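You operate a simulated robot arm through the tools that you are given. There is no shell and no other tool. Be economical: measure what you need, move in short steps, check, and stop when the job is done.

Carry out the task below with a simulated two-armed robot. There is one attempt and no reset: what you move stays moved.

TASK
Take the lid off the small jar on the top of the long steel table and lay it down there.

It is judged by the outcome, as a careful person would: the job done as asked, and still so three seconds after it is handed in. It fails if anything else is knocked over, pushed out of place, dropped, spilled or broken. Lids that push on must go on centred and level and be pressed home; caps that screw on are set level and turned clockwise until they are tight.

THE ROBOT
Two 6-joint arms with two-finger grippers on one trunk, on a base that drives. Base frame: it is fixed to the floor where the robot stands at the start and does not move with it; the origin is under the middle of the robot, x ahead of it, y to its left, z up; the surface under the hand at the start is at about z = 0.78. Lengths are in m, angles in degrees, forces in N, time in s.
The left shoulder is at the start at [0.06, 0.143, 0.85], the right one opposite. With the tool pointing down near the work surface each hand reaches from about 0.3 to 0.72 m from the robot's upright axis, wherever it stands, measured 20 degrees to its own side. Places, roughly: small jar (6x6x8 cm) [0.5, -0.1, 0.8]. Payload 2.45 kg a hand.
The tool frame of a hand sits at the grasp point between the pads (the TCP): z along the fingers, y along the line on which they close. The tips reach 0.026 m beyond it. Largest opening 0.096 m; the body of the gripper starts 0.069 m behind the TCP.
Orientation is that of the tool frame in the base frame, as [roll, pitch, yaw] about the fixed x, y, z axes, in that order (R = Rz(yaw) Ry(pitch) Rx(roll)). With the fingers straight down and closing along the base's y, the tool's x points along the base's -x, its y along +y and its z along -z.

THE INTERFACE
- The arms move only by the tool servo_tool. It takes "left_motion", "right_motion" or both (then of equal length, played together; a hand with none holds still); each is a list of rows, each a list of 6 numbers: the shift along the tool's x, y, z in m, then the turn, a rotation vector about the tool's x, y, z in degrees. In form: [[x, y, z, ax, ay, az], ...]. A call has 1 to 10 rows; each row shifts and turns the commanded pose from where the row before left it, along the tool's axes as they then stand. "left_hand" and "right_hand" are, for a hand that has rows, the gripper command, from -1 (fully open) to 1 (shut), values between in proportion, set as the call begins (left out, the last holds). Rows are played at 5 a second. More than 0.05 m and 8.6 degrees between two rows, or a gripper value outside its range, and nothing of the call is played. A pose out of reach is approached as far as the arm can. The call stops where the force on the tool passes 40 N (or 10 N more than at its start, if that is more) or the arm is blocked; 0.2 s more then pass. The fingers move at their own pace and stop on an object; they squeeze with about 40 N. The grip force told is the motor's: it shows also when the fingers shut on nothing. Time passes only in rows, and 0.2 s behind the last, so rows that do not move let the fingers close. The reply holds the time, the measured pose of the TCP, the force on the tool along the base axes, the opening and the grip force, in the units named above and with some noise, with the torque about the TCP (base axes, N m) and any sound that the robot's microphone picked up.
- Cameras (640 x 400 px; columns grow to the right, rows downward): "scene" is now at [0.1309, -0.0237, 1.4483]; the picture's right is [-0.33, -0.95, 0.00], its down [-0.76, 0.26, -0.60] and it looks along [0.57, -0.20, -0.80] (base axes); focal length 285 px, centre (320, 200). "left" rides on the left gripper at [0.081, -0.003, -0.098] in its tool frame; the picture's right is [0.04, 1.00, 0.00], its down [-0.73, 0.03, -0.68] and it looks along [-0.68, 0.03, 0.73] (tool axes); focal length 256 px, centre (320, 200). "right" rides on the right gripper at [0.081, 0.003, -0.098] in its tool frame; the picture's right is [-0.04, 1.00, 0.00], its down [-0.73, -0.03, -0.68] and it looks along [-0.68, -0.03, 0.73] (tool axes); focal length 256 px, centre (320, 200).
- grab_frame(camera): a new picture of that camera. It takes no simulated time.
- raise_lower(by): slides the trunk up (or, below 0, down) by that many m; the arms and the scene camera ride with it, the base frame stays. It gives what a move gives, with no picture.
- drive_base(legs): drives the robot by 1 to 6 legs, each [ahead, turn to the left] in m and degrees, along the robot's own axes; the way and the turn of a leg run together, so that a leg with both is an arc; at most 1.5 m and 180 degrees a leg. The arms and the cameras ride along, it lands a little off, and it stops where it bumps. It gives what a move gives.
- head_to(pan, tilt): turns the head with the scene camera to pan (to the left, within 86 degrees either way) and tilt (down, from -29 to 69), counted from straight ahead of the robot. It gives what a move gives.
- locate(camera, pixels): for up to 12 pixels [column, row] of the newest picture of that camera ("zoom" is the newest enlarged one), the place [x, y, z] in the base frame of the surface seen there, good to about 0.002 m. It takes no simulated time.
- enlarge(camera, box): a new picture of the part [left, top, right, bottom] of that camera's present view, enlarged. It takes no simulated time.
- hand_in(): hands the job in; it is judged then, once.

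Keep the steps short. Do not move on a guess: measure, check each grasp and each placing, and mend mistakes. In all there are 80 turns and 78 pictures (those below and enlarged ones count). Leave the grippers open and the arms clear of the work at the hand-in unless told otherwise, and finish with a single line.

The tools are called after "Call:" by a JSON object that holds its "fn" and its "kwargs". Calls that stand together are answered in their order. servo_tool: Moves the arms, as the interface text tells. Its arguments: {"type":"object","properties":{"left_motion":{"type":"array","items":{"type":"array","items":{"type":"number"}}},"left_hand":{"type":"number"},"right_motion":{"type":"array","items":{"type":"array","items":{"type":"number"}}},"right_hand":{"type":"number"}},"required":[]} The other tools are called the same way: raise_lower (by) slides the trunk up or down; drive_base (legs) drives the base; head_to (pan, tilt) turns the head that bears the scene camera; grab_frame (camera) takes a picture; locate (camera, pixels) gives the place of the surface under pixels of a picture; enlarge (camera, box) takes an enlarged picture of a part of a camera's view; hand_in () hands the job in.

At the start:

```text
t: 0.0
left_position: [0.4918, 0.1161, 1.0997]
left_orientation: [-180.0, 0.2, -179.9]
left_contact_force: [-0.2, 0.2, 0.2]
left_ft_torque: [0.0, -0.01, -0.02]
left_gripper_width: 0.0962
left_grasp_force: 0.0
right_position: [0.3542, -0.3353, 1.0458]
right_orientation: [-180.0, 0.0, -179.8]
right_contact_force: [-0.8, -1.1, 0.6]
right_ft_torque: [0.0, 0.0, 0.03]
right_gripper_width: 0.0959
right_grasp_force: 0.1
trunk travel left (down, up): [-0.475, 0.115]
robot x, y, heading: [0.0009, -0.0001, -0.2]
head pan, tilt: [-19.0, 53.1]
```

scene: 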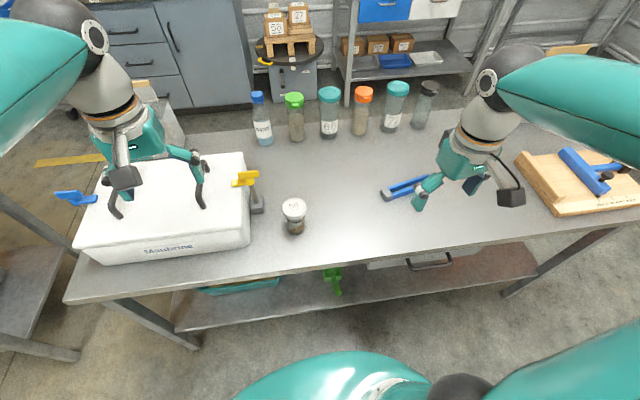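
right: 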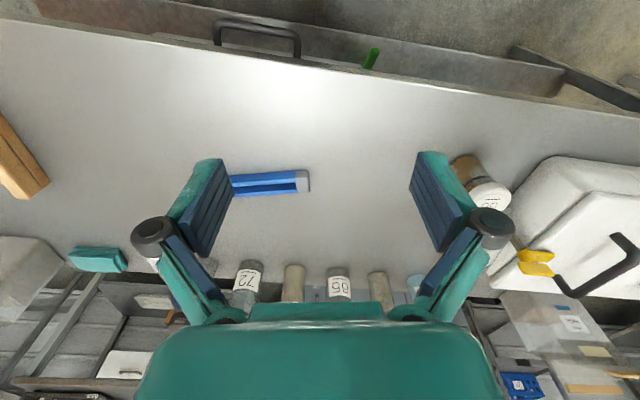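
left: 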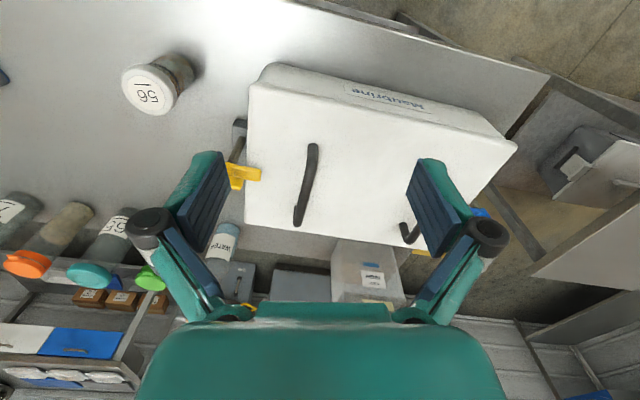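

The small jar with a white lid is at about (294, 212) in the scene picture. I'll enlarge it to see what kind of lid it has.

Call:
{"fn": "enlarge", "kwargs": {"camera": "scene", "box": [254, 180, 334, 250]}}

Call:
{"fn": "enlarge", "kwargs": {"camera": "left", "box": [100, 40, 220, 130]}}

Call:
{"fn": "locate", "kwargs": {"camera": "scene", "pixels": [[294, 200], [294, 207], [284, 208], [304, 208], [293, 217], [296, 232], [296, 240], [320, 225], [340, 210], [255, 210], [245, 180], [250, 230]]}}

```text
5.71 times, centred on (294, 215) of scene
```

zoom: 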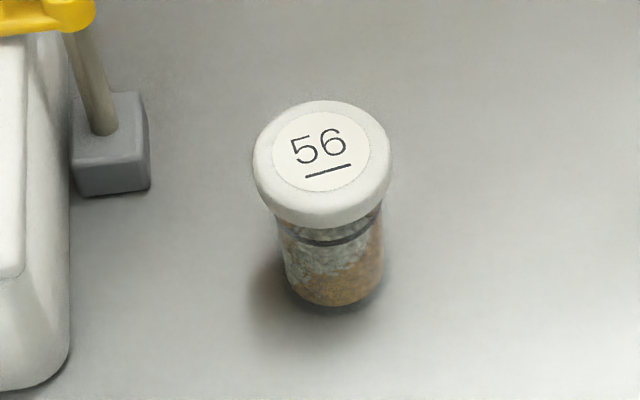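

```text
4.44 times, centred on (160, 85) of left
```

zoom: 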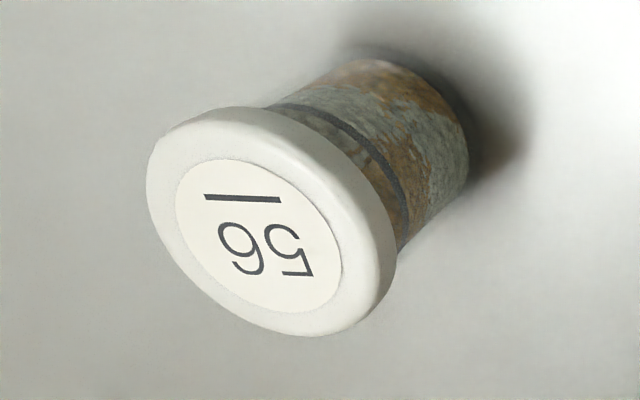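

```text
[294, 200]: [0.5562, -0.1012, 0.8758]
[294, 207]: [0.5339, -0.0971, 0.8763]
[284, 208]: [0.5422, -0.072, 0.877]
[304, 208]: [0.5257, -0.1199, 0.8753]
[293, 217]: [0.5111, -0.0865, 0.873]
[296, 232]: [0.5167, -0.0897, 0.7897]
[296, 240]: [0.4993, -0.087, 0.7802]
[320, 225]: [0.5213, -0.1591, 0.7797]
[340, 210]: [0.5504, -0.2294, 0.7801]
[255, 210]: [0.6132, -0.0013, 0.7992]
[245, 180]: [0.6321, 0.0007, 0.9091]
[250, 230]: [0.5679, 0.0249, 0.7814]
```

The lid is about 58 mm wide, with its top at z≈0.876. I'll measure its rim, side and neck in the newest zoom (left camera), so I know the lid's thickness and the body's width.

Call:
{"fn": "locate", "kwargs": {"camera": "zoom", "pixels": [[160, 170], [260, 230], [365, 310], [200, 150], [300, 320], [385, 260], [330, 165], [360, 130], [400, 225], [275, 105], [460, 170], [290, 110]]}}

Call:
{"fn": "locate", "kwargs": {"camera": "scene", "pixels": [[385, 195], [425, 178], [263, 140], [297, 138], [329, 135], [360, 130], [245, 160], [240, 235], [150, 160], [259, 200]]}}

```text
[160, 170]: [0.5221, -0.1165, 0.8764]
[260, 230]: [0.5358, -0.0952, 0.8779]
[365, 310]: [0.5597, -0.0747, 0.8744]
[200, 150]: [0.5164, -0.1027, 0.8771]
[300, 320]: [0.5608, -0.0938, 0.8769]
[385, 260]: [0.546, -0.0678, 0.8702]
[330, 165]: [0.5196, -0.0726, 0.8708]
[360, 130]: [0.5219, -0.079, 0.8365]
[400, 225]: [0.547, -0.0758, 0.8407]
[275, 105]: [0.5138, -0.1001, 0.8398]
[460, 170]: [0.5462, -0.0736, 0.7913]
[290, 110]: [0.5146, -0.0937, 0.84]
```

```text
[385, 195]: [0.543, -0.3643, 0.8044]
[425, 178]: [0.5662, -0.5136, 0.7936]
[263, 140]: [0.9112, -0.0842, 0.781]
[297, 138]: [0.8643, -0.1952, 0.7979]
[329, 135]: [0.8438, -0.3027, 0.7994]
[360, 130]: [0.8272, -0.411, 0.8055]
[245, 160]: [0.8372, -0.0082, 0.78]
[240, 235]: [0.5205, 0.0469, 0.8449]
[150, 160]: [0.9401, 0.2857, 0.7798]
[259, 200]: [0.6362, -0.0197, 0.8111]
```

Lid centre is about (0.535, -0.096), its top is at 0.877 and the body is narrower. I'll bring the left hand over the jar, staying high, and start turning it so that the fingers close along x and the wrist stays on the cooler side.

Call:
{"fn": "servo_tool", "kwargs": {"left_motion": [[-0.0087, -0.0424, 0, 0, 0, 0], [-0.0087, -0.0424, 0, 0, 0, 0], [-0.0087, -0.0424, 0, 0, 0, 0], [-0.0087, -0.0424, 0, 0, 0, 0], [-0.0087, -0.0424, 0, 0, 0, 0], [0, 0, 0, 0, 0, 8.5], [0, 0, 0, 0, 0, 8.5], [0, 0, 0, 0, 0, 8.5], [0, 0, 0, 0, 0, 8.5], [0, 0, 0, 0, 0, 8.5]], "left_hand": -1}}

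```text
t: 2.4
left_position: [0.5376, -0.055, 1.0938]
left_orientation: [-179.1, 0.6, 141.5]
left_contact_force: [0.4, 0.2, 0.0]
left_ft_torque: [-0.03, -0.01, -0.02]
left_gripper_width: 0.0963
left_grasp_force: 0.2
left hand out of reach, approached as far as the arm can: row 5
right_position: [0.3544, -0.3358, 1.0461]
right_orientation: [-179.9, -0.1, -179.9]
right_contact_force: [0.1, 0.6, 0.5]
right_ft_torque: [0.04, -0.01, -0.04]
right_gripper_width: 0.0961
right_grasp_force: 0.1
trunk travel left (down, up): [-0.475, 0.115]
robot x, y, heading: [0.0005, -0.0008, -0.0]
head pan, tilt: [-19.0, 53.1]
stopped in row 10 (left hand): the arm was blocked; the commanded pose is now the measured one
```

The left arm can't reach over the jar and got blocked, so the right hand will take the lid. I'm moving the left hand back to its own side first. Then the right hand comes toward the jar, staying high.

Call:
{"fn": "servo_tool", "kwargs": {"left_motion": [[0.0466, 0.0138, 0, 0, 0, 0], [0.0466, 0.0138, 0, 0, 0, 0], [0.0466, 0.0138, 0, 0, 0, 0], [0.0466, 0.0138, 0, 0, 0, 0], [0.0466, 0.0138, 0, 0, 0, 0], [0, 0, 0, 0, 0, -7.7], [0, 0, 0, 0, 0, -7.7], [0, 0, 0, 0, 0, -7.7], [0, 0, 0, 0, 0, -7.7], [0, 0, 0, 0, 0, -7.7]], "right_motion": [[0, 0, 0, 0, 0, 0], [0, 0, 0, 0, 0, 0], [0, 0, 0, 0, 0, 0], [0, 0, 0, 0, 0, 0], [-0.028, 0.037, 0.005, 0, 0, 0], [-0.028, 0.037, 0.005, 0, 0, 0], [-0.028, 0.037, 0.005, 0, 0, 0], [-0.028, 0.037, 0.005, 0, 0, 0], [-0.028, 0.037, 0.005, 0, 0, 0], [-0.028, 0.037, 0.005, 0, 0, 0]], "right_hand": -1}}

Call:
{"fn": "grab_frame", "kwargs": {"camera": "scene"}}

Call:
{"fn": "grab_frame", "kwargs": {"camera": "right"}}

```text
t: 4.6
left_position: [0.3988, 0.1432, 1.0895]
left_orientation: [-179.2, -0.3, 179.7]
left_contact_force: [0.8, -0.7, 1.7]
left_ft_torque: [-0.01, 0.0, 0.0]
left_gripper_width: 0.0961
left_grasp_force: 0.1
right_position: [0.5234, -0.1139, 1.0151]
right_orientation: [-179.9, -0.1, -179.8]
right_contact_force: [-0.4, 0.3, 0.0]
right_ft_torque: [-0.04, 0.03, -0.02]
right_gripper_width: 0.0958
right_grasp_force: 0.1
trunk travel left (down, up): [-0.475, 0.115]
robot x, y, heading: [-0.0013, -0.0006, 0.1]
head pan, tilt: [-19.0, 53.1]
```

```text
72 pictures are left
```

scene: 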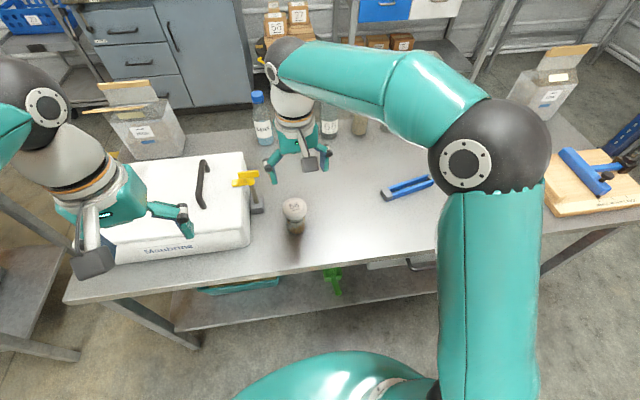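

```text
71 pictures are left
```

right: 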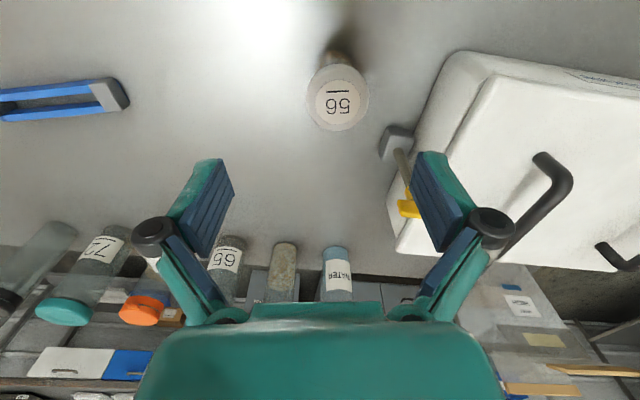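

The right hand has a clear line to the jar. I'll go to above the lid at z≈0.92 and check the centring.

Call:
{"fn": "servo_tool", "kwargs": {"right_motion": [[-0.0058, 0.009, 0, 0, 0, 0], [-0.0058, 0.009, 0, 0, 0, 0], [0, 0, 0.032, 0, 0, 0], [0, 0, 0.032, 0, 0, 0], [0, 0, 0.029, 0, 0, 0]]}}

Call:
{"fn": "grab_frame", "kwargs": {"camera": "right"}}

Call:
{"fn": "enlarge", "kwargs": {"camera": "scene", "box": [230, 140, 358, 250]}}

```text
t: 5.8
left_position: [0.3989, 0.1431, 1.0897]
left_orientation: [-179.1, -0.2, 179.6]
left_contact_force: [-0.1, -0.6, 0.3]
left_ft_torque: [-0.01, 0.02, 0.04]
left_gripper_width: 0.0958
left_grasp_force: 0.1
right_position: [0.5335, -0.096, 0.9225]
right_orientation: [-180.0, 0.0, -179.8]
right_contact_force: [0.7, -1.2, -0.8]
right_ft_torque: [-0.05, 0.04, 0.0]
right_gripper_width: 0.0959
right_grasp_force: 0.1
trunk travel left (down, up): [-0.475, 0.115]
robot x, y, heading: [-0.0038, -0.003, 0.2]
head pan, tilt: [-19.0, 53.1]
```

```text
70 pictures are left
```

right: 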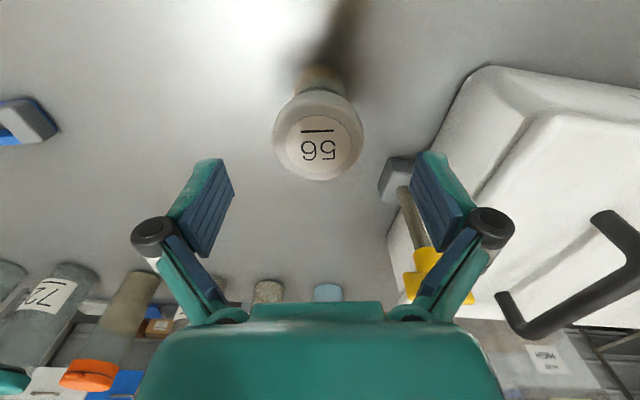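

```text
3.64 times, centred on (294, 195) of scene
```

zoom: 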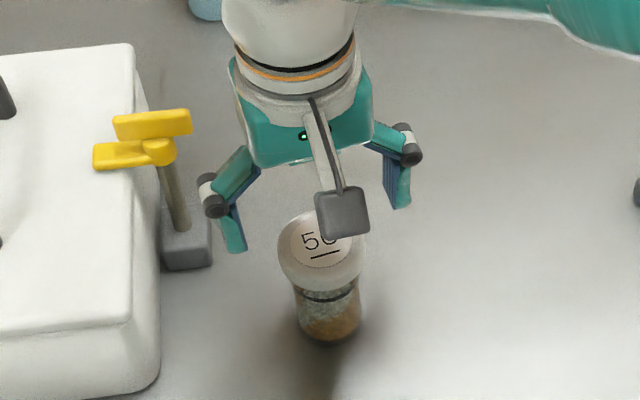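

The gripper looks centred sideways. I'll re-measure the lid from this closer view, at the top and the left and right rim.

Call:
{"fn": "locate", "kwargs": {"camera": "right", "pixels": [[318, 136], [276, 135], [360, 133], [318, 178], [318, 95], [355, 105], [352, 92], [318, 85]]}}

```text
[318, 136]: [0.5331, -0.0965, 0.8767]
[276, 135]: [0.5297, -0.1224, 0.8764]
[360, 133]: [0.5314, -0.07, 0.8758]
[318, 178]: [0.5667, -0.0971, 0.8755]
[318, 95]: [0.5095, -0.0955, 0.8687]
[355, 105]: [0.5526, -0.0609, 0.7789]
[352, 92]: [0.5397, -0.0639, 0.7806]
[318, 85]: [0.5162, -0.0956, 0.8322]
```

The lid centre is (0.537, -0.096). I'll shift 3 mm ahead, lower to TCP z≈0.886 (tips about at the lid's lower edge), then close.

Call:
{"fn": "servo_tool", "kwargs": {"right_motion": [[-0.003, 0, 0.012, 0, 0, 0], [0, 0, 0.012, 0, 0, 0], [0, 0, 0.012, 0, 0, 0]]}}

Call:
{"fn": "servo_tool", "kwargs": {"right_motion": [[0, 0, 0, 0, 0, 0], [0, 0, 0, 0, 0, 0], [0, 0, 0, 0, 0, 0], [0, 0, 0, 0, 0, 0], [0, 0, 0, 0, 0, 0]], "right_hand": 1}}

Call:
{"fn": "grab_frame", "kwargs": {"camera": "right"}}

Call:
{"fn": "enlarge", "kwargs": {"camera": "scene", "box": [246, 160, 342, 250]}}

```text
t: 6.6
left_position: [0.3972, 0.1429, 1.0895]
left_orientation: [-179.1, -0.2, 179.5]
left_contact_force: [0.1, 0.2, -0.2]
left_ft_torque: [-0.02, 0.0, 0.01]
left_gripper_width: 0.096
left_grasp_force: 0.1
right_position: [0.537, -0.0962, 0.887]
right_orientation: [179.9, 0.0, -179.8]
right_contact_force: [0.1, 0.1, -0.4]
right_ft_torque: [-0.01, -0.04, 0.01]
right_gripper_width: 0.0962
right_grasp_force: 0.0
trunk travel left (down, up): [-0.475, 0.115]
robot x, y, heading: [-0.0012, 0.0004, -0.1]
head pan, tilt: [-19.0, 53.1]
```

```text
t: 7.8
left_position: [0.3973, 0.1413, 1.0903]
left_orientation: [-179.2, -0.2, 179.6]
left_contact_force: [0.7, 1.0, -0.5]
left_ft_torque: [-0.01, 0.01, 0.03]
left_gripper_width: 0.096
left_grasp_force: 0.0
right_position: [0.536, -0.0961, 0.8885]
right_orientation: [-180.0, 0.1, -179.8]
right_contact_force: [0.4, -1.4, 2.4]
right_ft_torque: [-0.07, 0.0, -0.01]
right_gripper_width: 0.0577
right_grasp_force: 40.1
trunk travel left (down, up): [-0.475, 0.115]
robot x, y, heading: [0.0001, 0.0029, -0.1]
head pan, tilt: [-19.0, 53.1]
```

```text
68 pictures are left
```

right: 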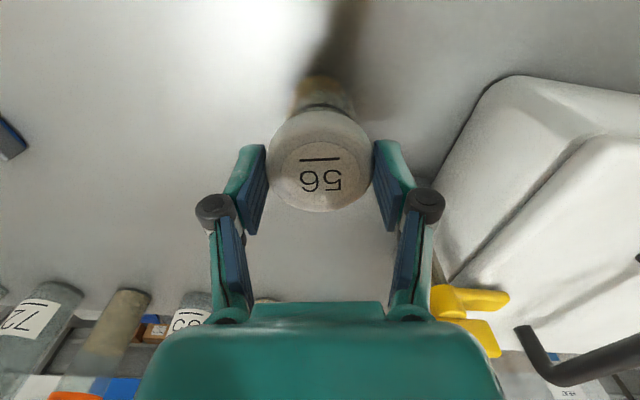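

```text
4.44 times, centred on (294, 205) of scene
```

zoom: 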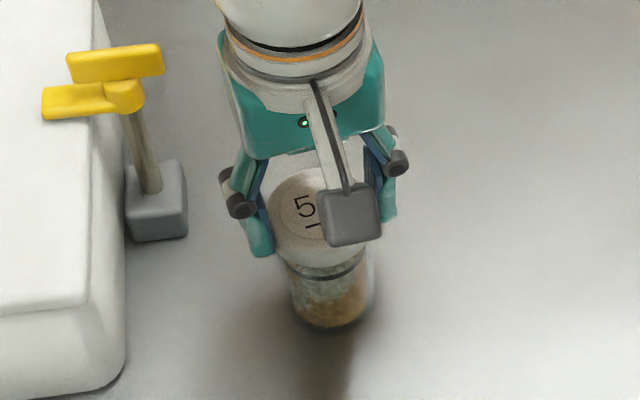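

The lid is gripped, with the opening at 0.058 and 40 N. As a small test, I'll lift 5 mm slowly and watch the force and the jar.

Call:
{"fn": "servo_tool", "kwargs": {"right_motion": [[0, 0, -0.001, 0, 0, 0], [0, 0, -0.001, 0, 0, 0], [0, 0, -0.001, 0, 0, 0], [0, 0, -0.001, 0, 0, 0], [0, 0, -0.001, 0, 0, 0]]}}

Call:
{"fn": "enlarge", "kwargs": {"camera": "scene", "box": [246, 160, 342, 250]}}

Call:
{"fn": "enlarge", "kwargs": {"camera": "left", "box": [0, 0, 200, 130]}}

```text
t: 9.0
left_position: [0.3985, 0.1416, 1.09]
left_orientation: [-179.2, -0.1, 179.7]
left_contact_force: [-0.8, 0.5, -0.2]
left_ft_torque: [-0.04, -0.03, 0.02]
left_gripper_width: 0.0959
left_grasp_force: 0.1
right_position: [0.5345, -0.0956, 0.8919]
right_orientation: [179.9, 0.0, -179.8]
right_contact_force: [0.3, -0.2, -2.0]
right_ft_torque: [-0.03, -0.01, 0.01]
right_gripper_width: 0.0573
right_grasp_force: 39.7
trunk travel left (down, up): [-0.475, 0.115]
robot x, y, heading: [-0.0008, -0.0005, 0.1]
head pan, tilt: [-19.0, 53.1]
```

```text
4.44 times, centred on (294, 205) of scene
```

zoom: 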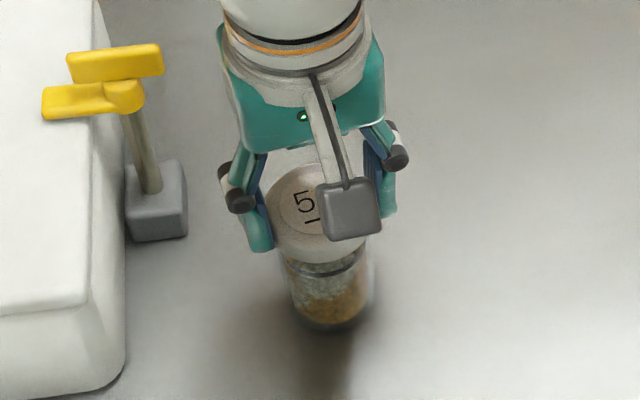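

```text
3.08 times, centred on (100, 65) of left
```

zoom: 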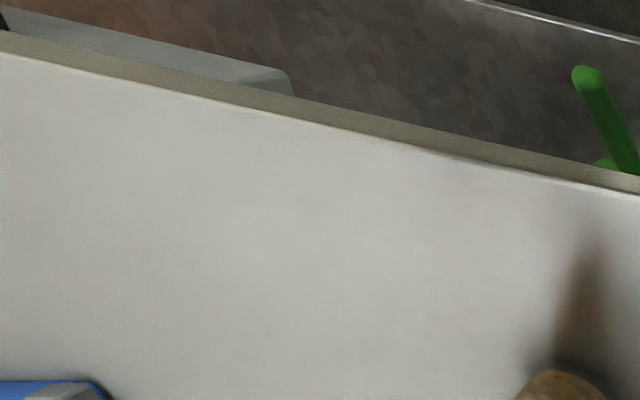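

The tool now carries about 2 N and the jar came up with the lid, so the lid is held on and the left hand must hold the body. I'll set the jar back down 5 mm. At the same time, in free air on its own side, the left hand starts rolling about its own axis so its camera will end up above when it tips forward.

Call:
{"fn": "servo_tool", "kwargs": {"right_motion": [[0, 0, 0.001, 0, 0, 0], [0, 0, 0.001, 0, 0, 0], [0, 0, 0.001, 0, 0, 0], [0, 0, 0.001, 0, 0, 0], [0, 0, 0.001, 0, 0, 0], [0, 0, 0, 0, 0, 0], [0, 0, 0, 0, 0, 0], [0, 0, 0, 0, 0, 0], [0, 0, 0, 0, 0, 0], [0, 0, 0, 0, 0, 0]], "left_motion": [[0, 0, 0, 0, 0, -8.4], [0, 0, 0, 0, 0, -8.4], [0, 0, 0, 0, 0, -8.4], [0, 0, 0, 0, 0, -8.4], [0, 0, 0, 0, 0, -8.4], [0, 0, 0, 0, 0, -8.4], [0, 0, 0, 0, 0, -8.4], [0, 0, 0, 0, 0, -8.4], [0, 0, 0, 0, 0, -8.4], [0, 0, 0, 0, 0, -8.4]]}}

Call:
{"fn": "locate", "kwargs": {"camera": "scene", "pixels": [[200, 275], [230, 270], [270, 266], [300, 262], [270, 258], [300, 254], [240, 242], [180, 258], [220, 250], [248, 236]]}}

```text
t: 11.2
left_position: [0.3985, 0.142, 1.0892]
left_orientation: [179.8, -0.8, -96.3]
left_contact_force: [-0.7, 0.4, -0.2]
left_ft_torque: [-0.03, -0.02, -0.02]
left_gripper_width: 0.0962
left_grasp_force: 0.0
right_position: [0.5357, -0.0953, 0.8878]
right_orientation: [180.0, -0.1, -179.8]
right_contact_force: [0.5, -2.2, 1.6]
right_ft_torque: [0.0, -0.04, -0.02]
right_gripper_width: 0.0576
right_grasp_force: 39.4
trunk travel left (down, up): [-0.475, 0.115]
robot x, y, heading: [-0.0008, 0.0018, 0.1]
head pan, tilt: [-19.0, 53.1]
```

```text
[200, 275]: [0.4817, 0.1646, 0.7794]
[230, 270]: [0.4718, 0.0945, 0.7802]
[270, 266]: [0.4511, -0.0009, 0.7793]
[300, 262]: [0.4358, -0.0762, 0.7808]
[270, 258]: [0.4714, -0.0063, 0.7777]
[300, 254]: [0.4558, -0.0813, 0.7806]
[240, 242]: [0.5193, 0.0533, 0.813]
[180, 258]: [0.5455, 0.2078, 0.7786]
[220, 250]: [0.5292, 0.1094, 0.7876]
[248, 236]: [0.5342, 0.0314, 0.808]
```

The jar is back on the table and the left roll is going well (84° so far). I'll do the remaining 76°.

Call:
{"fn": "servo_tool", "kwargs": {"left_motion": [[0, 0, 0, 0, 0, -8.4], [0, 0, 0, 0, 0, -8.4], [0, 0, 0, 0, 0, -8.4], [0, 0, 0, 0, 0, -8.4], [0, 0, 0, 0, 0, -8.4], [0, 0, 0, 0, 0, -8.4], [0, 0, 0, 0, 0, -8.4], [0, 0, 0, 0, 0, -8.4], [0, 0, 0, 0, 0, -8.4]]}}

```text
t: 13.2
left_position: [0.4305, 0.2269, 1.0941]
left_orientation: [178.4, -0.1, -21.6]
left_contact_force: [0.5, 0.2, 0.0]
left_ft_torque: [-0.03, -0.01, 0.0]
left_gripper_width: 0.0959
left_grasp_force: 0.0
left hand out of reach, approached as far as the arm can: row 8, 9
right_position: [0.5363, -0.0959, 0.8891]
right_orientation: [-180.0, 0.1, -179.8]
right_contact_force: [-0.3, -0.2, 0.7]
right_ft_torque: [0.05, -0.02, 0.0]
right_gripper_width: 0.0578
right_grasp_force: 40.4
trunk travel left (down, up): [-0.475, 0.115]
robot x, y, heading: [0.0002, -0.0015, -0.0]
head pan, tilt: [-19.0, 53.1]
```

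The left hand is rolled so its camera is on the far side. Next I'll tip the fingers forward about 60°, still in free air at z≈1.09, and check.

Call:
{"fn": "servo_tool", "kwargs": {"left_motion": [[0, 0, 0, 0, 8.5, 0], [0, 0, 0, 0, 8.5, 0], [0, 0, 0, 0, 8.5, 0], [0, 0, 0, 0, 8.5, 0], [0, 0, 0, 0, 8.5, 0], [0, 0, 0, 0, 8.5, 0], [0, 0, 0, 0, 8.5, 0]]}}

Call:
{"fn": "grab_frame", "kwargs": {"camera": "scene"}}

```text
t: 14.8
left_position: [0.4302, 0.2266, 1.0932]
left_orientation: [178.5, -59.5, -19.5]
left_contact_force: [0.9, -0.4, 0.4]
left_ft_torque: [0.02, 0.01, 0.01]
left_gripper_width: 0.0963
left_grasp_force: 0.0
right_position: [0.5358, -0.0955, 0.8869]
right_orientation: [-180.0, 0.0, -179.8]
right_contact_force: [-0.1, 0.3, -0.7]
right_ft_torque: [0.13, 0.0, 0.0]
right_gripper_width: 0.0575
right_grasp_force: 40.2
trunk travel left (down, up): [-0.475, 0.115]
robot x, y, heading: [-0.0017, -0.0009, 0.1]
head pan, tilt: [-19.0, 53.1]
```

```text
64 pictures are left
```

scene: 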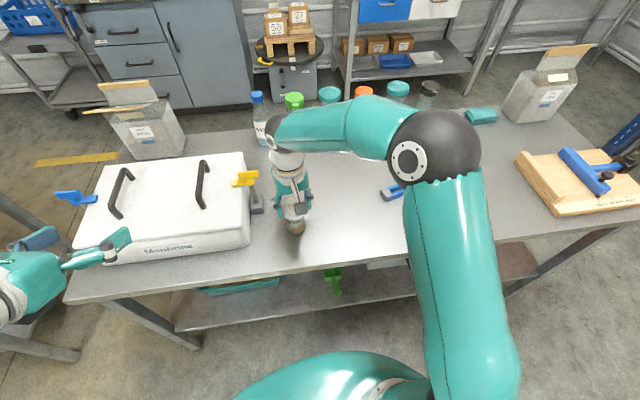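

The left hand tips forward nicely at 30° below level, clear on its own side. I'll tip it 12° more and lower it to z≈0.83 in front of the cooler (its face is at x≈0.52, my fingertips at about 0.455).

Call:
{"fn": "servo_tool", "kwargs": {"left_motion": [[0, 0, 0, 0, 6, 0], [0, 0, 0, 0, 6, 0], [-0.0419, 0, 0.014, 0, 0, 0], [-0.0419, 0, 0.014, 0, 0, 0], [-0.0419, 0, 0.014, 0, 0, 0], [-0.0419, 0, 0.014, 0, 0, 0], [-0.0419, 0, 0.014, 0, 0, 0], [-0.0419, 0, 0.014, 0, 0, 0]]}}

Call:
{"fn": "grab_frame", "kwargs": {"camera": "left"}}

```text
t: 16.6
left_position: [0.4725, 0.2483, 0.8463]
left_orientation: [177.5, -71.6, -18.5]
left_contact_force: [-0.3, 0.7, 1.2]
left_ft_torque: [0.0, 0.02, -0.02]
left_gripper_width: 0.0958
left_grasp_force: 0.0
left hand out of reach, approached as far as the arm can: row 3, 4, 5, 6
right_position: [0.5375, -0.0951, 0.8876]
right_orientation: [-179.9, 0.0, -179.8]
right_contact_force: [-0.5, 0.3, -1.1]
right_ft_torque: [0.09, -0.05, -0.04]
right_gripper_width: 0.0573
right_grasp_force: 40.2
trunk travel left (down, up): [-0.475, 0.115]
robot x, y, heading: [-0.0022, 0.0023, 0.0]
head pan, tilt: [-19.0, 53.1]
```

```text
63 pictures are left
```

left: 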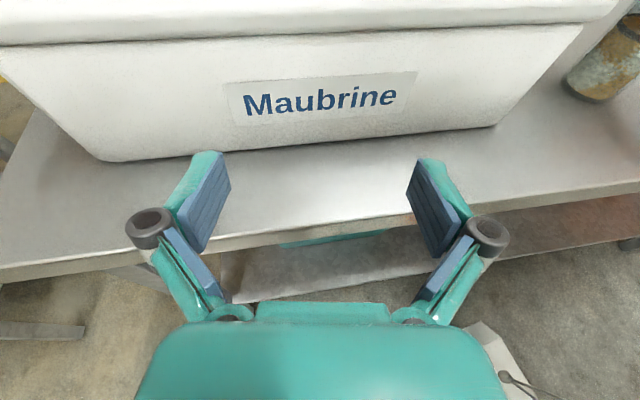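

The left hand landed at (0.4725, 0.248, 0.846), pushed out a bit because it is near its inner reach limit. To pass the cooler's corner (about (0.52, 0.05)) with room, I'll close the left fingers first and then slide halfway sideways.

Call:
{"fn": "servo_tool", "kwargs": {"left_motion": [[0, 0, 0, 0, 0, 0], [0, 0, 0, 0, 0, 0], [0, 0, 0, 0, 0, 0], [0, 0, 0, 0, 0, 0], [0.003, 0.0363, 0.009, 0, 0, 0], [0.003, 0.0363, 0.009, 0, 0, 0], [0.003, 0.0363, 0.009, 0, 0, 0], [0.003, 0.0363, 0.009, 0, 0, 0]], "left_hand": 1}}

Call:
{"fn": "grab_frame", "kwargs": {"camera": "left"}}

Call:
{"fn": "grab_frame", "kwargs": {"camera": "scene"}}

```text
t: 18.4
left_position: [0.4896, 0.1055, 0.8368]
left_orientation: [177.4, -71.6, -18.4]
left_contact_force: [-0.3, 0.2, -0.1]
left_ft_torque: [0.0, -0.02, -0.02]
left_gripper_width: 0.0
left_grasp_force: 27.9
left hand out of reach, approached as far as the arm can: row 5, 6, 7, 8
right_position: [0.5347, -0.0967, 0.8888]
right_orientation: [-180.0, 0.0, -179.7]
right_contact_force: [-0.6, -1.0, 0.4]
right_ft_torque: [-0.06, -0.01, 0.0]
right_gripper_width: 0.0576
right_grasp_force: 39.9
trunk travel left (down, up): [-0.475, 0.115]
robot x, y, heading: [-0.002, -0.0008, 0.0]
head pan, tilt: [-19.0, 53.1]
```

```text
62 pictures are left
```

left: 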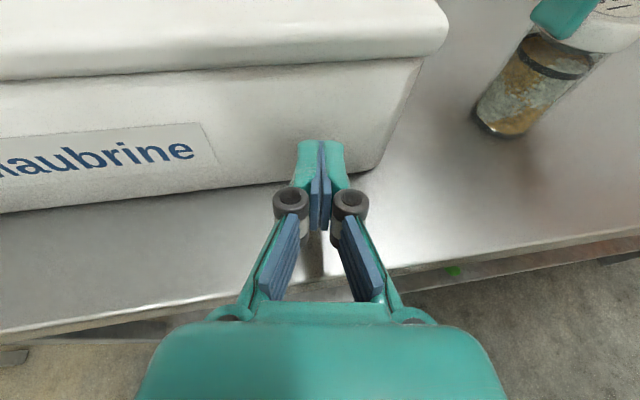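

```text
61 pictures are left
```

scene: 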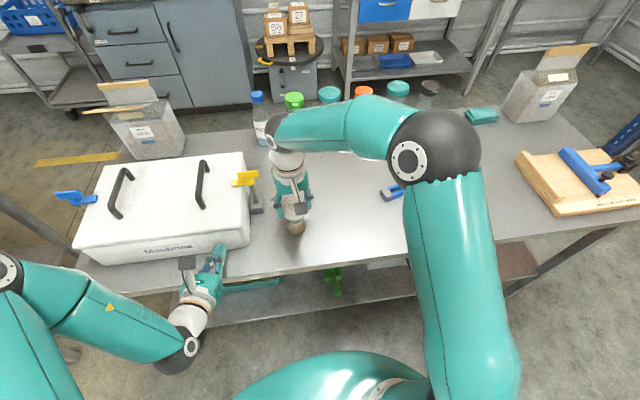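

The arm keeps pushing outward near its inner limit and would crowd the cooler. It's cleaner to back the robot up about 0.12 m, so I'll release the lid with the right hand and rise clear of the jar first.

Call:
{"fn": "servo_tool", "kwargs": {"right_motion": [[0, 0, 0, 0, 0, 0], [0, 0, 0, 0, 0, 0], [0, 0, 0, 0, 0, 0], [0, 0, 0, 0, 0, 0], [0, 0, -0.03, 0, 0, 0], [0, 0, -0.04, 0, 0, 0], [0, 0, -0.04, 0, 0, 0]], "right_hand": -1}}

Call:
{"fn": "drive_base", "kwargs": {"legs": [[-0.12, 0]]}}

Call:
{"fn": "grab_frame", "kwargs": {"camera": "scene"}}

```text
t: 20.0
left_position: [0.4879, 0.1058, 0.8366]
left_orientation: [177.4, -71.7, -18.3]
left_contact_force: [0.6, -0.2, -0.3]
left_ft_torque: [-0.05, -0.01, 0.02]
left_gripper_width: 0.0
left_grasp_force: 29.0
right_position: [0.5343, -0.0947, 1.0005]
right_orientation: [-180.0, 0.0, -179.7]
right_contact_force: [0.0, 0.3, 0.0]
right_ft_torque: [0.0, 0.02, 0.01]
right_gripper_width: 0.0959
right_grasp_force: 0.2
trunk travel left (down, up): [-0.475, 0.115]
robot x, y, heading: [-0.0015, -0.002, -0.1]
head pan, tilt: [-19.0, 53.1]
```

```text
t: 21.2
left_position: [0.3666, 0.1052, 0.8389]
left_orientation: [177.3, -71.8, -18.4]
left_contact_force: [0.0, -0.6, -0.6]
left_ft_torque: [0.0, -0.02, 0.0]
left_gripper_width: 0.0
left_grasp_force: 28.6
right_position: [0.4123, -0.0947, 1.0009]
right_orientation: [180.0, 0.0, -179.9]
right_contact_force: [-0.4, 0.1, 0.0]
right_ft_torque: [-0.02, -0.05, -0.01]
right_gripper_width: 0.0961
right_grasp_force: 0.2
trunk travel left (down, up): [-0.475, 0.115]
robot x, y, heading: [-0.1227, 0.004, -0.1]
head pan, tilt: [-19.0, 53.1]
```

```text
60 pictures are left
```

scene: 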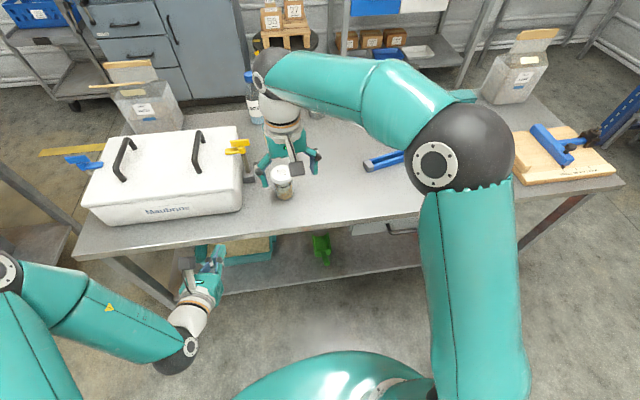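

The base backed up 0.12 m and nothing was disturbed. I'll move the right hand up and aside, while the left opens and moves to a stand-off 0.10 m in front of the jar at body height.

Call:
{"fn": "servo_tool", "kwargs": {"right_motion": [[0, -0.04, -0.03, 0, 0, 0], [0, -0.04, -0.03, 0, 0, 0], [0, -0.04, -0.03, 0, 0, 0], [0, 0, 0, 0, 0, 0], [0, 0, 0, 0, 0, 0], [0, 0, 0, 0, 0, 0], [0, 0, 0, 0, 0, 0], [0, 0, 0, 0, 0, 0]], "left_motion": [[0, 0, 0, 0, 0, 0], [0, 0, 0, 0, 0, 0], [0, 0, 0, 0, 0, 0], [0.0045, 0.0251, 0.0259, 0, 0, 0], [0.0045, 0.0251, 0.0259, 0, 0, 0], [0.0045, 0.0251, 0.0259, 0, 0, 0], [0.0045, 0.0251, 0.0259, 0, 0, 0], [0.0045, 0.0251, 0.0259, 0, 0, 0]], "left_hand": -1}}

Call:
{"fn": "grab_frame", "kwargs": {"camera": "left"}}

Call:
{"fn": "grab_frame", "kwargs": {"camera": "scene"}}

```text
t: 22.9
left_position: [0.4362, 0.0849, 0.7911]
left_orientation: [177.0, -72.1, -17.9]
left_contact_force: [-10.5, 9.8, 8.3]
left_ft_torque: [0.51, -0.09, 0.75]
left_gripper_width: 0.0967
left_grasp_force: 0.2
left hand out of reach, approached as far as the arm can: row 4, 5, 6, 7, 8
right_position: [0.4144, -0.216, 1.0906]
right_orientation: [180.0, -0.1, -179.8]
right_contact_force: [-0.2, 0.1, -0.2]
right_ft_torque: [0.05, 0.08, -0.01]
right_gripper_width: 0.096
right_grasp_force: 0.0
trunk travel left (down, up): [-0.475, 0.115]
robot x, y, heading: [-0.1225, 0.0005, -0.1]
head pan, tilt: [-19.0, 53.1]
stopped in row 8 (left hand): the force on the tool passed its limit at 47 N (the readings are from after the stop); the commanded pose is now the measured one
```

```text
59 pictures are left
```

left: 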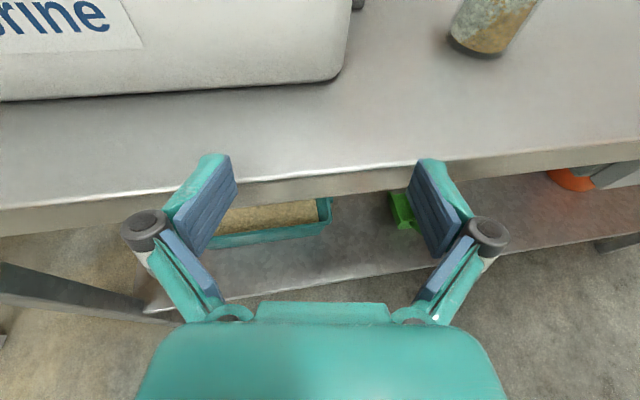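

```text
58 pictures are left
```

scene: 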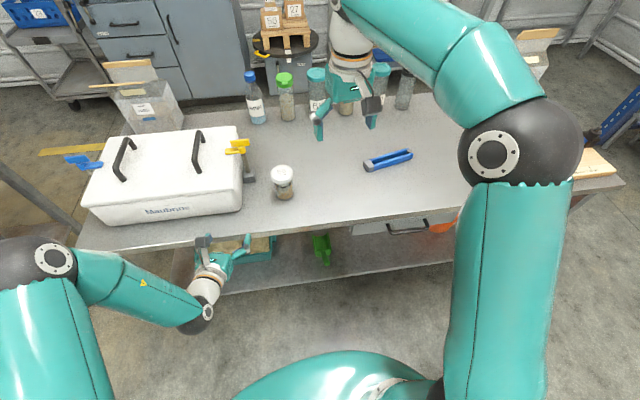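

The left hand can't hold that flipped posture near the jar. It sagged off the path and a fingertip touched the table edge, though nothing moved. I'll undo it: back off, rise, tip the fingers down again, then roll back to the natural posture. After that I'll approach with the fingers sloped about 40° down from in front.

Call:
{"fn": "servo_tool", "kwargs": {"left_motion": [[-0.009, 0, -0.028, 0, 0, 0], [0.0396, 0, -0.013, 0, 0, 0], [0.0396, 0, -0.013, 0, 0, 0], [0.0396, 0, -0.013, 0, 0, 0], [0.0396, 0, -0.013, 0, 0, 0], [0.0396, 0, -0.013, 0, 0, 0], [0.0396, 0, -0.013, 0, 0, 0], [0, 0, 0, 0, -8, 0], [0, 0, 0, 0, -8, 0], [0, 0, 0, 0, -8, 0]]}}

Call:
{"fn": "servo_tool", "kwargs": {"left_motion": [[0, 0, 0, 0, -8, 0], [0, 0, 0, 0, -8, 0], [0, 0, 0, 0, -8, 0], [0, 0, 0, 0, -8, 0], [0, 0, 0, 0, -8, 0], [0, 0, 0, 0, -8, 0], [0, 0, 0, 0, 0, 8.4], [0, 0, 0, 0, 0, 8.4], [0, 0, 0, 0, 0, 8.4], [0, 0, 0, 0, 0, 8.4]]}}

Call:
{"fn": "servo_tool", "kwargs": {"left_motion": [[0, 0, 0, 0, 0, 8.4], [0, 0, 0, 0, 0, 8.4], [0, 0, 0, 0, 0, 8.4], [0, 0, 0, 0, 0, 8.4], [0, 0, 0, 0, 0, 8.4], [0, 0, 0, 0, 0, 8.4], [0, 0, 0, 0, 0, 8.4], [0, 0, 0, 0, 0, 8.4], [0, 0, 0, 0, 0, 8.4], [0, 0, 0, 0, 0, 8.4]]}}

Call:
{"fn": "grab_frame", "kwargs": {"camera": "scene"}}

```text
t: 25.1
left_position: [0.4156, 0.1516, 1.0345]
left_orientation: [178.5, -47.9, -19.8]
left_contact_force: [0.4, 0.5, 0.0]
left_ft_torque: [0.0, -0.03, 0.02]
left_gripper_width: 0.096
left_grasp_force: 0.1
left hand out of reach, approached as far as the arm can: row 3, 4, 5, 6, 8, 9
right_position: [0.4159, -0.2155, 1.0888]
right_orientation: [180.0, -0.1, -179.9]
right_contact_force: [0.3, 0.1, -0.3]
right_ft_torque: [0.0, 0.02, 0.02]
right_gripper_width: 0.0957
right_grasp_force: 0.0
trunk travel left (down, up): [-0.475, 0.115]
robot x, y, heading: [-0.1213, 0.0005, -0.3]
head pan, tilt: [-19.0, 53.1]
```

```text
t: 27.3
left_position: [0.4157, 0.1514, 1.0341]
left_orientation: [179.2, -0.6, -54.7]
left_contact_force: [0.0, 0.0, 0.6]
left_ft_torque: [-0.04, -0.01, -0.03]
left_gripper_width: 0.0958
left_grasp_force: 0.1
right_position: [0.415, -0.2141, 1.09]
right_orientation: [179.9, -0.1, -179.8]
right_contact_force: [-0.6, 1.7, 0.3]
right_ft_torque: [0.01, 0.0, -0.01]
right_gripper_width: 0.0957
right_grasp_force: 0.0
trunk travel left (down, up): [-0.475, 0.115]
robot x, y, heading: [-0.1231, 0.0027, -0.0]
head pan, tilt: [-19.0, 53.1]
```

```text
t: 29.5
left_position: [0.4162, 0.1521, 1.0336]
left_orientation: [-179.5, -1.0, -138.7]
left_contact_force: [0.6, 0.1, -0.7]
left_ft_torque: [0.02, 0.03, -0.01]
left_gripper_width: 0.0959
left_grasp_force: 0.0
right_position: [0.4157, -0.2145, 1.0897]
right_orientation: [180.0, -0.1, -179.9]
right_contact_force: [-0.3, -0.4, 0.7]
right_ft_torque: [-0.03, -0.02, 0.01]
right_gripper_width: 0.0962
right_grasp_force: 0.1
trunk travel left (down, up): [-0.475, 0.115]
robot x, y, heading: [-0.1214, -0.0021, -0.1]
head pan, tilt: [-19.0, 53.1]
```

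```text
57 pictures are left
```

scene: 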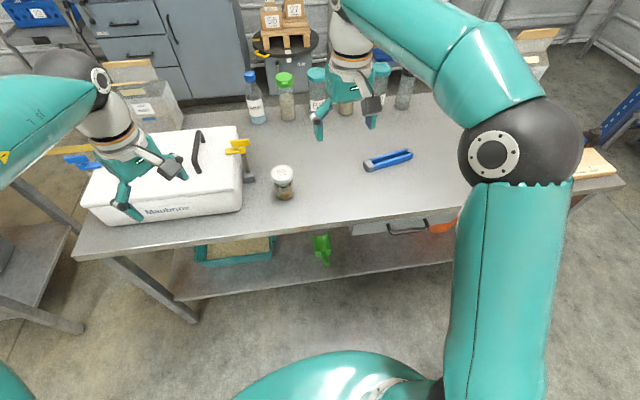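

Left is back in its natural posture. I'll finish the yaw (50°) and then tip the fingers forward 50° from vertical, still in free air.

Call:
{"fn": "servo_tool", "kwargs": {"left_motion": [[0, 0, 0, 0, 0, 8.4], [0, 0, 0, 0, 0, 8.4], [0, 0, 0, 0, 0, 8.4], [0, 0, 0, 0, 0, 8.4], [0, 0, 0, 0, 0, 8.4], [0, 0, 0, 0, 0, 8.0]]}}

Call:
{"fn": "servo_tool", "kwargs": {"left_motion": [[0, 0, 0, 0, -8.4, 0], [0, 0, 0, 0, -8.4, 0], [0, 0, 0, 0, -8.4, 0], [0, 0, 0, 0, -8.4, 0], [0, 0, 0, 0, -8.4, 0], [0, 0, 0, 0, -8.0, 0]]}}

Call:
{"fn": "grab_frame", "kwargs": {"camera": "scene"}}

```text
t: 30.9
left_position: [0.4151, 0.1518, 1.0341]
left_orientation: [-179.0, -0.2, 171.3]
left_contact_force: [-0.8, -0.3, 1.4]
left_ft_torque: [-0.01, 0.0, 0.02]
left_gripper_width: 0.0956
left_grasp_force: 0.1
right_position: [0.4155, -0.2148, 1.0905]
right_orientation: [-180.0, -0.1, -179.8]
right_contact_force: [0.2, 1.1, 0.6]
right_ft_torque: [0.02, -0.01, 0.0]
right_gripper_width: 0.0961
right_grasp_force: 0.0
trunk travel left (down, up): [-0.475, 0.115]
robot x, y, heading: [-0.1203, -0.0011, -0.0]
head pan, tilt: [-19.0, 53.1]
```

```text
t: 32.3
left_position: [0.4144, 0.151, 1.0339]
left_orientation: [-178.5, 49.7, 172.7]
left_contact_force: [-0.3, 0.0, -1.2]
left_ft_torque: [0.01, 0.0, 0.01]
left_gripper_width: 0.0959
left_grasp_force: 0.1
right_position: [0.4153, -0.215, 1.0894]
right_orientation: [-180.0, 0.0, -179.9]
right_contact_force: [-0.5, -0.7, 0.1]
right_ft_torque: [-0.03, -0.01, 0.0]
right_gripper_width: 0.096
right_grasp_force: 0.0
trunk travel left (down, up): [-0.475, 0.115]
robot x, y, heading: [-0.1204, 0.0007, 0.1]
head pan, tilt: [-19.0, 53.1]
```

```text
56 pictures are left
```

scene: 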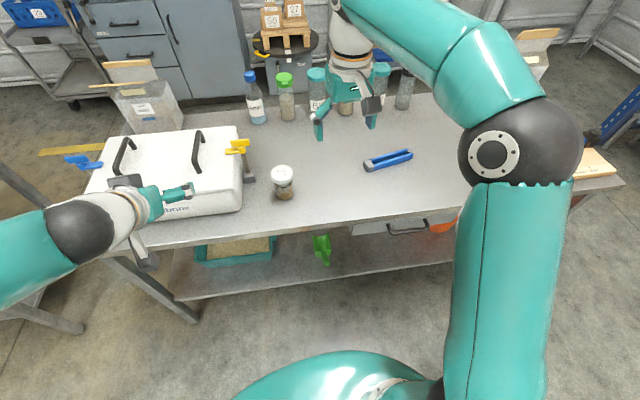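

The natural posture holds well at 40° below level, pointing ahead. I'll move the right hand 0.09 m further aside and bring the left most of the way (6 of 8 steps) to its stand-off in front of the jar.

Call:
{"fn": "servo_tool", "kwargs": {"left_motion": [[0, 0, 0, 0, 0, 0], [0, 0, 0, 0, 0, 0], [0.0156, -0.0276, 0.0231, 0, 0, 0], [0.0156, -0.0276, 0.0231, 0, 0, 0], [0.0156, -0.0276, 0.0231, 0, 0, 0], [0.0156, -0.0276, 0.0231, 0, 0, 0], [0.0156, -0.0276, 0.0231, 0, 0, 0], [0.0156, -0.0276, 0.0231, 0, 0, 0]], "right_motion": [[0, -0.045, 0, 0, 0, 0], [0, -0.045, 0, 0, 0, 0], [0, 0, 0, 0, 0, 0], [0, 0, 0, 0, 0, 0], [0, 0, 0, 0, 0, 0], [0, 0, 0, 0, 0, 0], [0, 0, 0, 0, 0, 0], [0, 0, 0, 0, 0, 0]]}}

Call:
{"fn": "grab_frame", "kwargs": {"camera": "scene"}}

Call:
{"fn": "grab_frame", "kwargs": {"camera": "left"}}

```text
t: 34.1
left_position: [0.4363, -0.0236, 0.8769]
left_orientation: [-178.6, 49.8, 172.6]
left_contact_force: [0.1, -0.2, 1.2]
left_ft_torque: [-0.04, 0.03, 0.02]
left_gripper_width: 0.0958
left_grasp_force: 0.0
right_position: [0.4157, -0.3061, 1.0892]
right_orientation: [180.0, -0.1, -179.8]
right_contact_force: [0.9, -0.4, 0.0]
right_ft_torque: [-0.01, 0.02, -0.04]
right_gripper_width: 0.0961
right_grasp_force: 0.0
trunk travel left (down, up): [-0.475, 0.115]
robot x, y, heading: [-0.1206, -0.0003, -0.4]
head pan, tilt: [-19.0, 53.1]
```

```text
55 pictures are left
```

scene: 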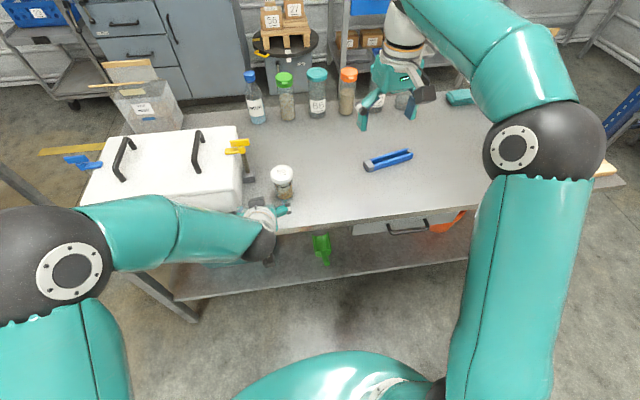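

```text
54 pictures are left
```

left: 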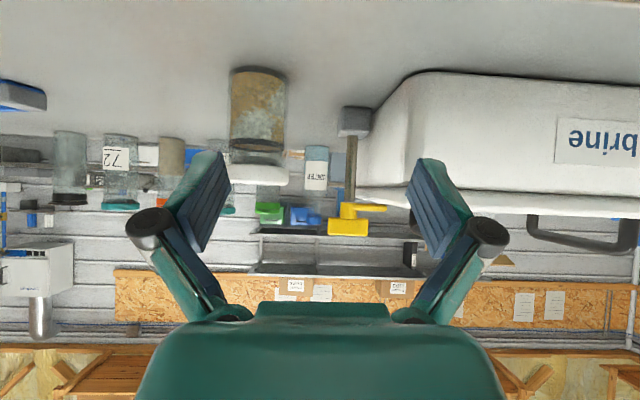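

This is a good upside-down side view of the jar, at about (258, 125). I'll enlarge it to see the neck and measure the body.

Call:
{"fn": "enlarge", "kwargs": {"camera": "left", "box": [198, 50, 326, 200]}}

Call:
{"fn": "locate", "kwargs": {"camera": "left", "pixels": [[258, 90], [236, 90], [281, 90], [258, 115], [236, 115], [281, 115], [258, 145], [258, 157], [258, 165], [258, 182], [230, 175], [286, 175]]}}

```text
2.67 times, centred on (262, 125) of left
```

zoom: 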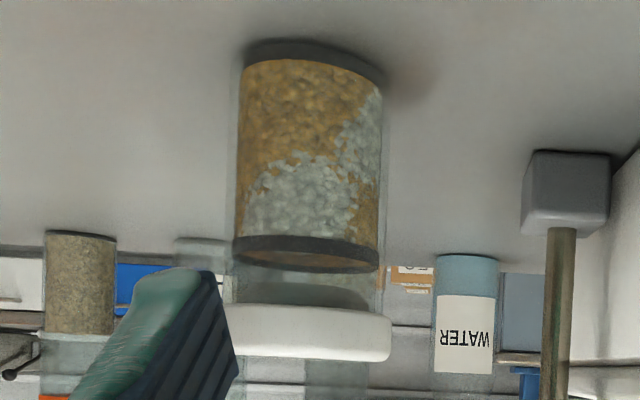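

```text
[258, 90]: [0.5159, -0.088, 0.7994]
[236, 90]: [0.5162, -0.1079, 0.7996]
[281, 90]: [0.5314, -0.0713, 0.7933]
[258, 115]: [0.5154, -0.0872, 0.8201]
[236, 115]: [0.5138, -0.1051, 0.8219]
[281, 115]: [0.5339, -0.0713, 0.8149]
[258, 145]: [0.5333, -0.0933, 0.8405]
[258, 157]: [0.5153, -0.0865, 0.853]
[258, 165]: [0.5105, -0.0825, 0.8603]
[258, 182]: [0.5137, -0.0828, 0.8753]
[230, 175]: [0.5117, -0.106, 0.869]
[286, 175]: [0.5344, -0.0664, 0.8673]
```

The jar is a clear glass body about 52 mm wide with the lid at z 0.86–0.877, and the axis is near (0.538, -0.095). I'll move the left hand to its stand-off 8 cm short of the grasp at body height.

Call:
{"fn": "servo_tool", "kwargs": {"left_motion": [[0.008, -0.0178, 0.0178, 0, 0, 0], [0.008, -0.0178, 0.0178, 0, 0, 0], [0.008, -0.0178, 0.0178, 0, 0, 0]]}}

Call:
{"fn": "grab_frame", "kwargs": {"camera": "left"}}

Call:
{"fn": "enlarge", "kwargs": {"camera": "scene", "box": [210, 130, 370, 260]}}

```text
t: 34.9
left_position: [0.4528, -0.08, 0.8243]
left_orientation: [-178.5, 49.8, 172.6]
left_contact_force: [0.6, 0.1, 0.1]
left_ft_torque: [0.0, 0.01, -0.03]
left_gripper_width: 0.096
left_grasp_force: 0.1
right_position: [0.4159, -0.3058, 1.0889]
right_orientation: [-180.0, -0.1, -179.8]
right_contact_force: [-0.1, 0.1, 0.4]
right_ft_torque: [0.01, -0.01, 0.02]
right_gripper_width: 0.0959
right_grasp_force: 0.0
trunk travel left (down, up): [-0.475, 0.115]
robot x, y, heading: [-0.12, -0.0026, -0.2]
head pan, tilt: [-19.0, 53.1]
```

```text
52 pictures are left
```

left: 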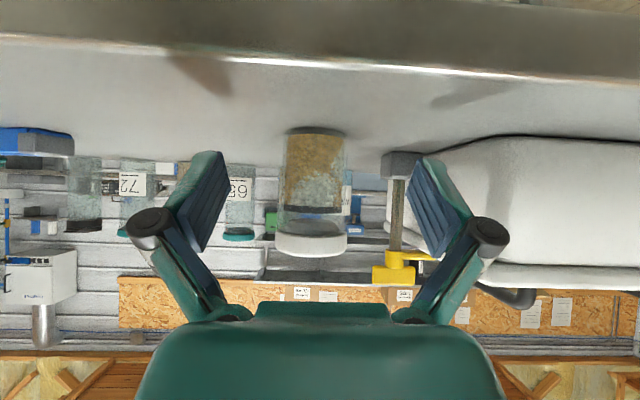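

```text
3.08 times, centred on (290, 195) of scene
```

zoom: 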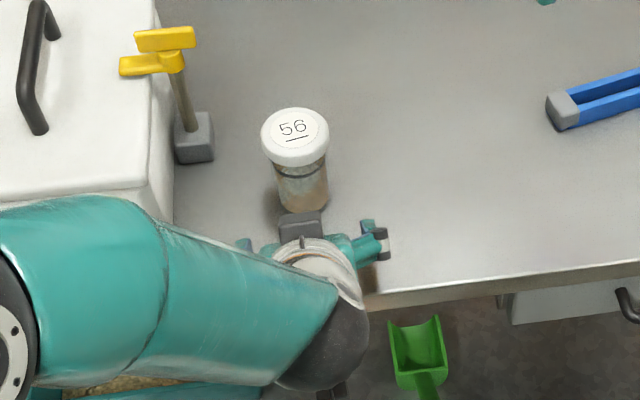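

A dark box sits on the upper side of the left gripper, at (300, 225) in the zoom. I'll measure it, since it must clear the lid and the right hand.

Call:
{"fn": "locate", "kwargs": {"camera": "zoom", "pixels": [[300, 217], [300, 232], [283, 228], [318, 228], [302, 243], [370, 225], [295, 280], [350, 290], [295, 135], [295, 110]]}}

```text
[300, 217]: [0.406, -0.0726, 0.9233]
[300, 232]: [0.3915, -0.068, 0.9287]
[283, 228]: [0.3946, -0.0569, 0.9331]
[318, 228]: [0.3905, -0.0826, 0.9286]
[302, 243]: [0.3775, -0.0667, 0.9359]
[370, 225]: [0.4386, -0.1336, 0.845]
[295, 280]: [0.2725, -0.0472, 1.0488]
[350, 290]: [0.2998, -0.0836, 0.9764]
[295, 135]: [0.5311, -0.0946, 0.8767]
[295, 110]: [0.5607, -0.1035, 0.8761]
```

The box clears the lid by about 2.5 cm at the grasp. I'll move the left hand forward 8 cm, level, so the open fingers straddle the glass body.

Call:
{"fn": "servo_tool", "kwargs": {"left_motion": [[-0.0129, -0.0003, 0.0153, 0, 0, 0], [-0.0129, -0.0003, 0.0153, 0, 0, 0], [-0.0129, -0.0003, 0.0153, 0, 0, 0], [-0.0065, -0.0002, 0.0076, 0, 0, 0], [-0.0065, -0.0002, 0.0076, 0, 0, 0]]}}

Call:
{"fn": "grab_frame", "kwargs": {"camera": "left"}}

Call:
{"fn": "enlarge", "kwargs": {"camera": "scene", "box": [210, 130, 370, 260]}}

```text
t: 36.1
left_position: [0.531, -0.093, 0.8235]
left_orientation: [-178.5, 49.7, 172.6]
left_contact_force: [-0.4, 0.3, -0.1]
left_ft_torque: [-0.01, 0.01, -0.04]
left_gripper_width: 0.096
left_grasp_force: 0.1
right_position: [0.4171, -0.3053, 1.0891]
right_orientation: [179.9, -0.1, -179.8]
right_contact_force: [0.1, -1.0, 0.0]
right_ft_torque: [0.0, -0.03, 0.01]
right_gripper_width: 0.0959
right_grasp_force: 0.1
trunk travel left (down, up): [-0.475, 0.115]
robot x, y, heading: [-0.122, -0.001, -0.2]
head pan, tilt: [-19.0, 53.1]
```

```text
50 pictures are left
```

left: 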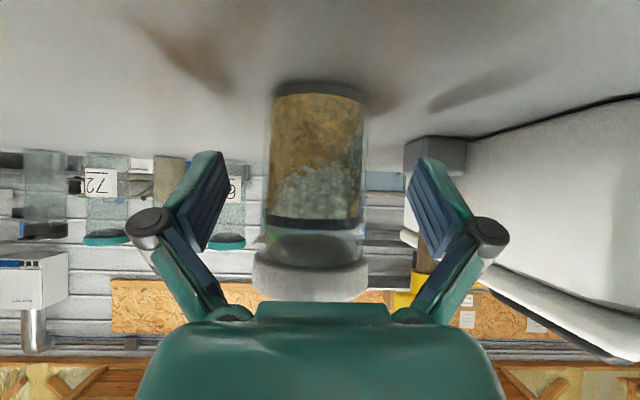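

```text
3.08 times, centred on (290, 195) of scene
```

zoom: 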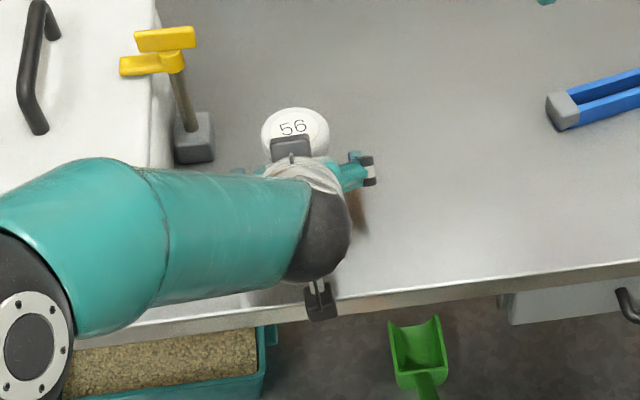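

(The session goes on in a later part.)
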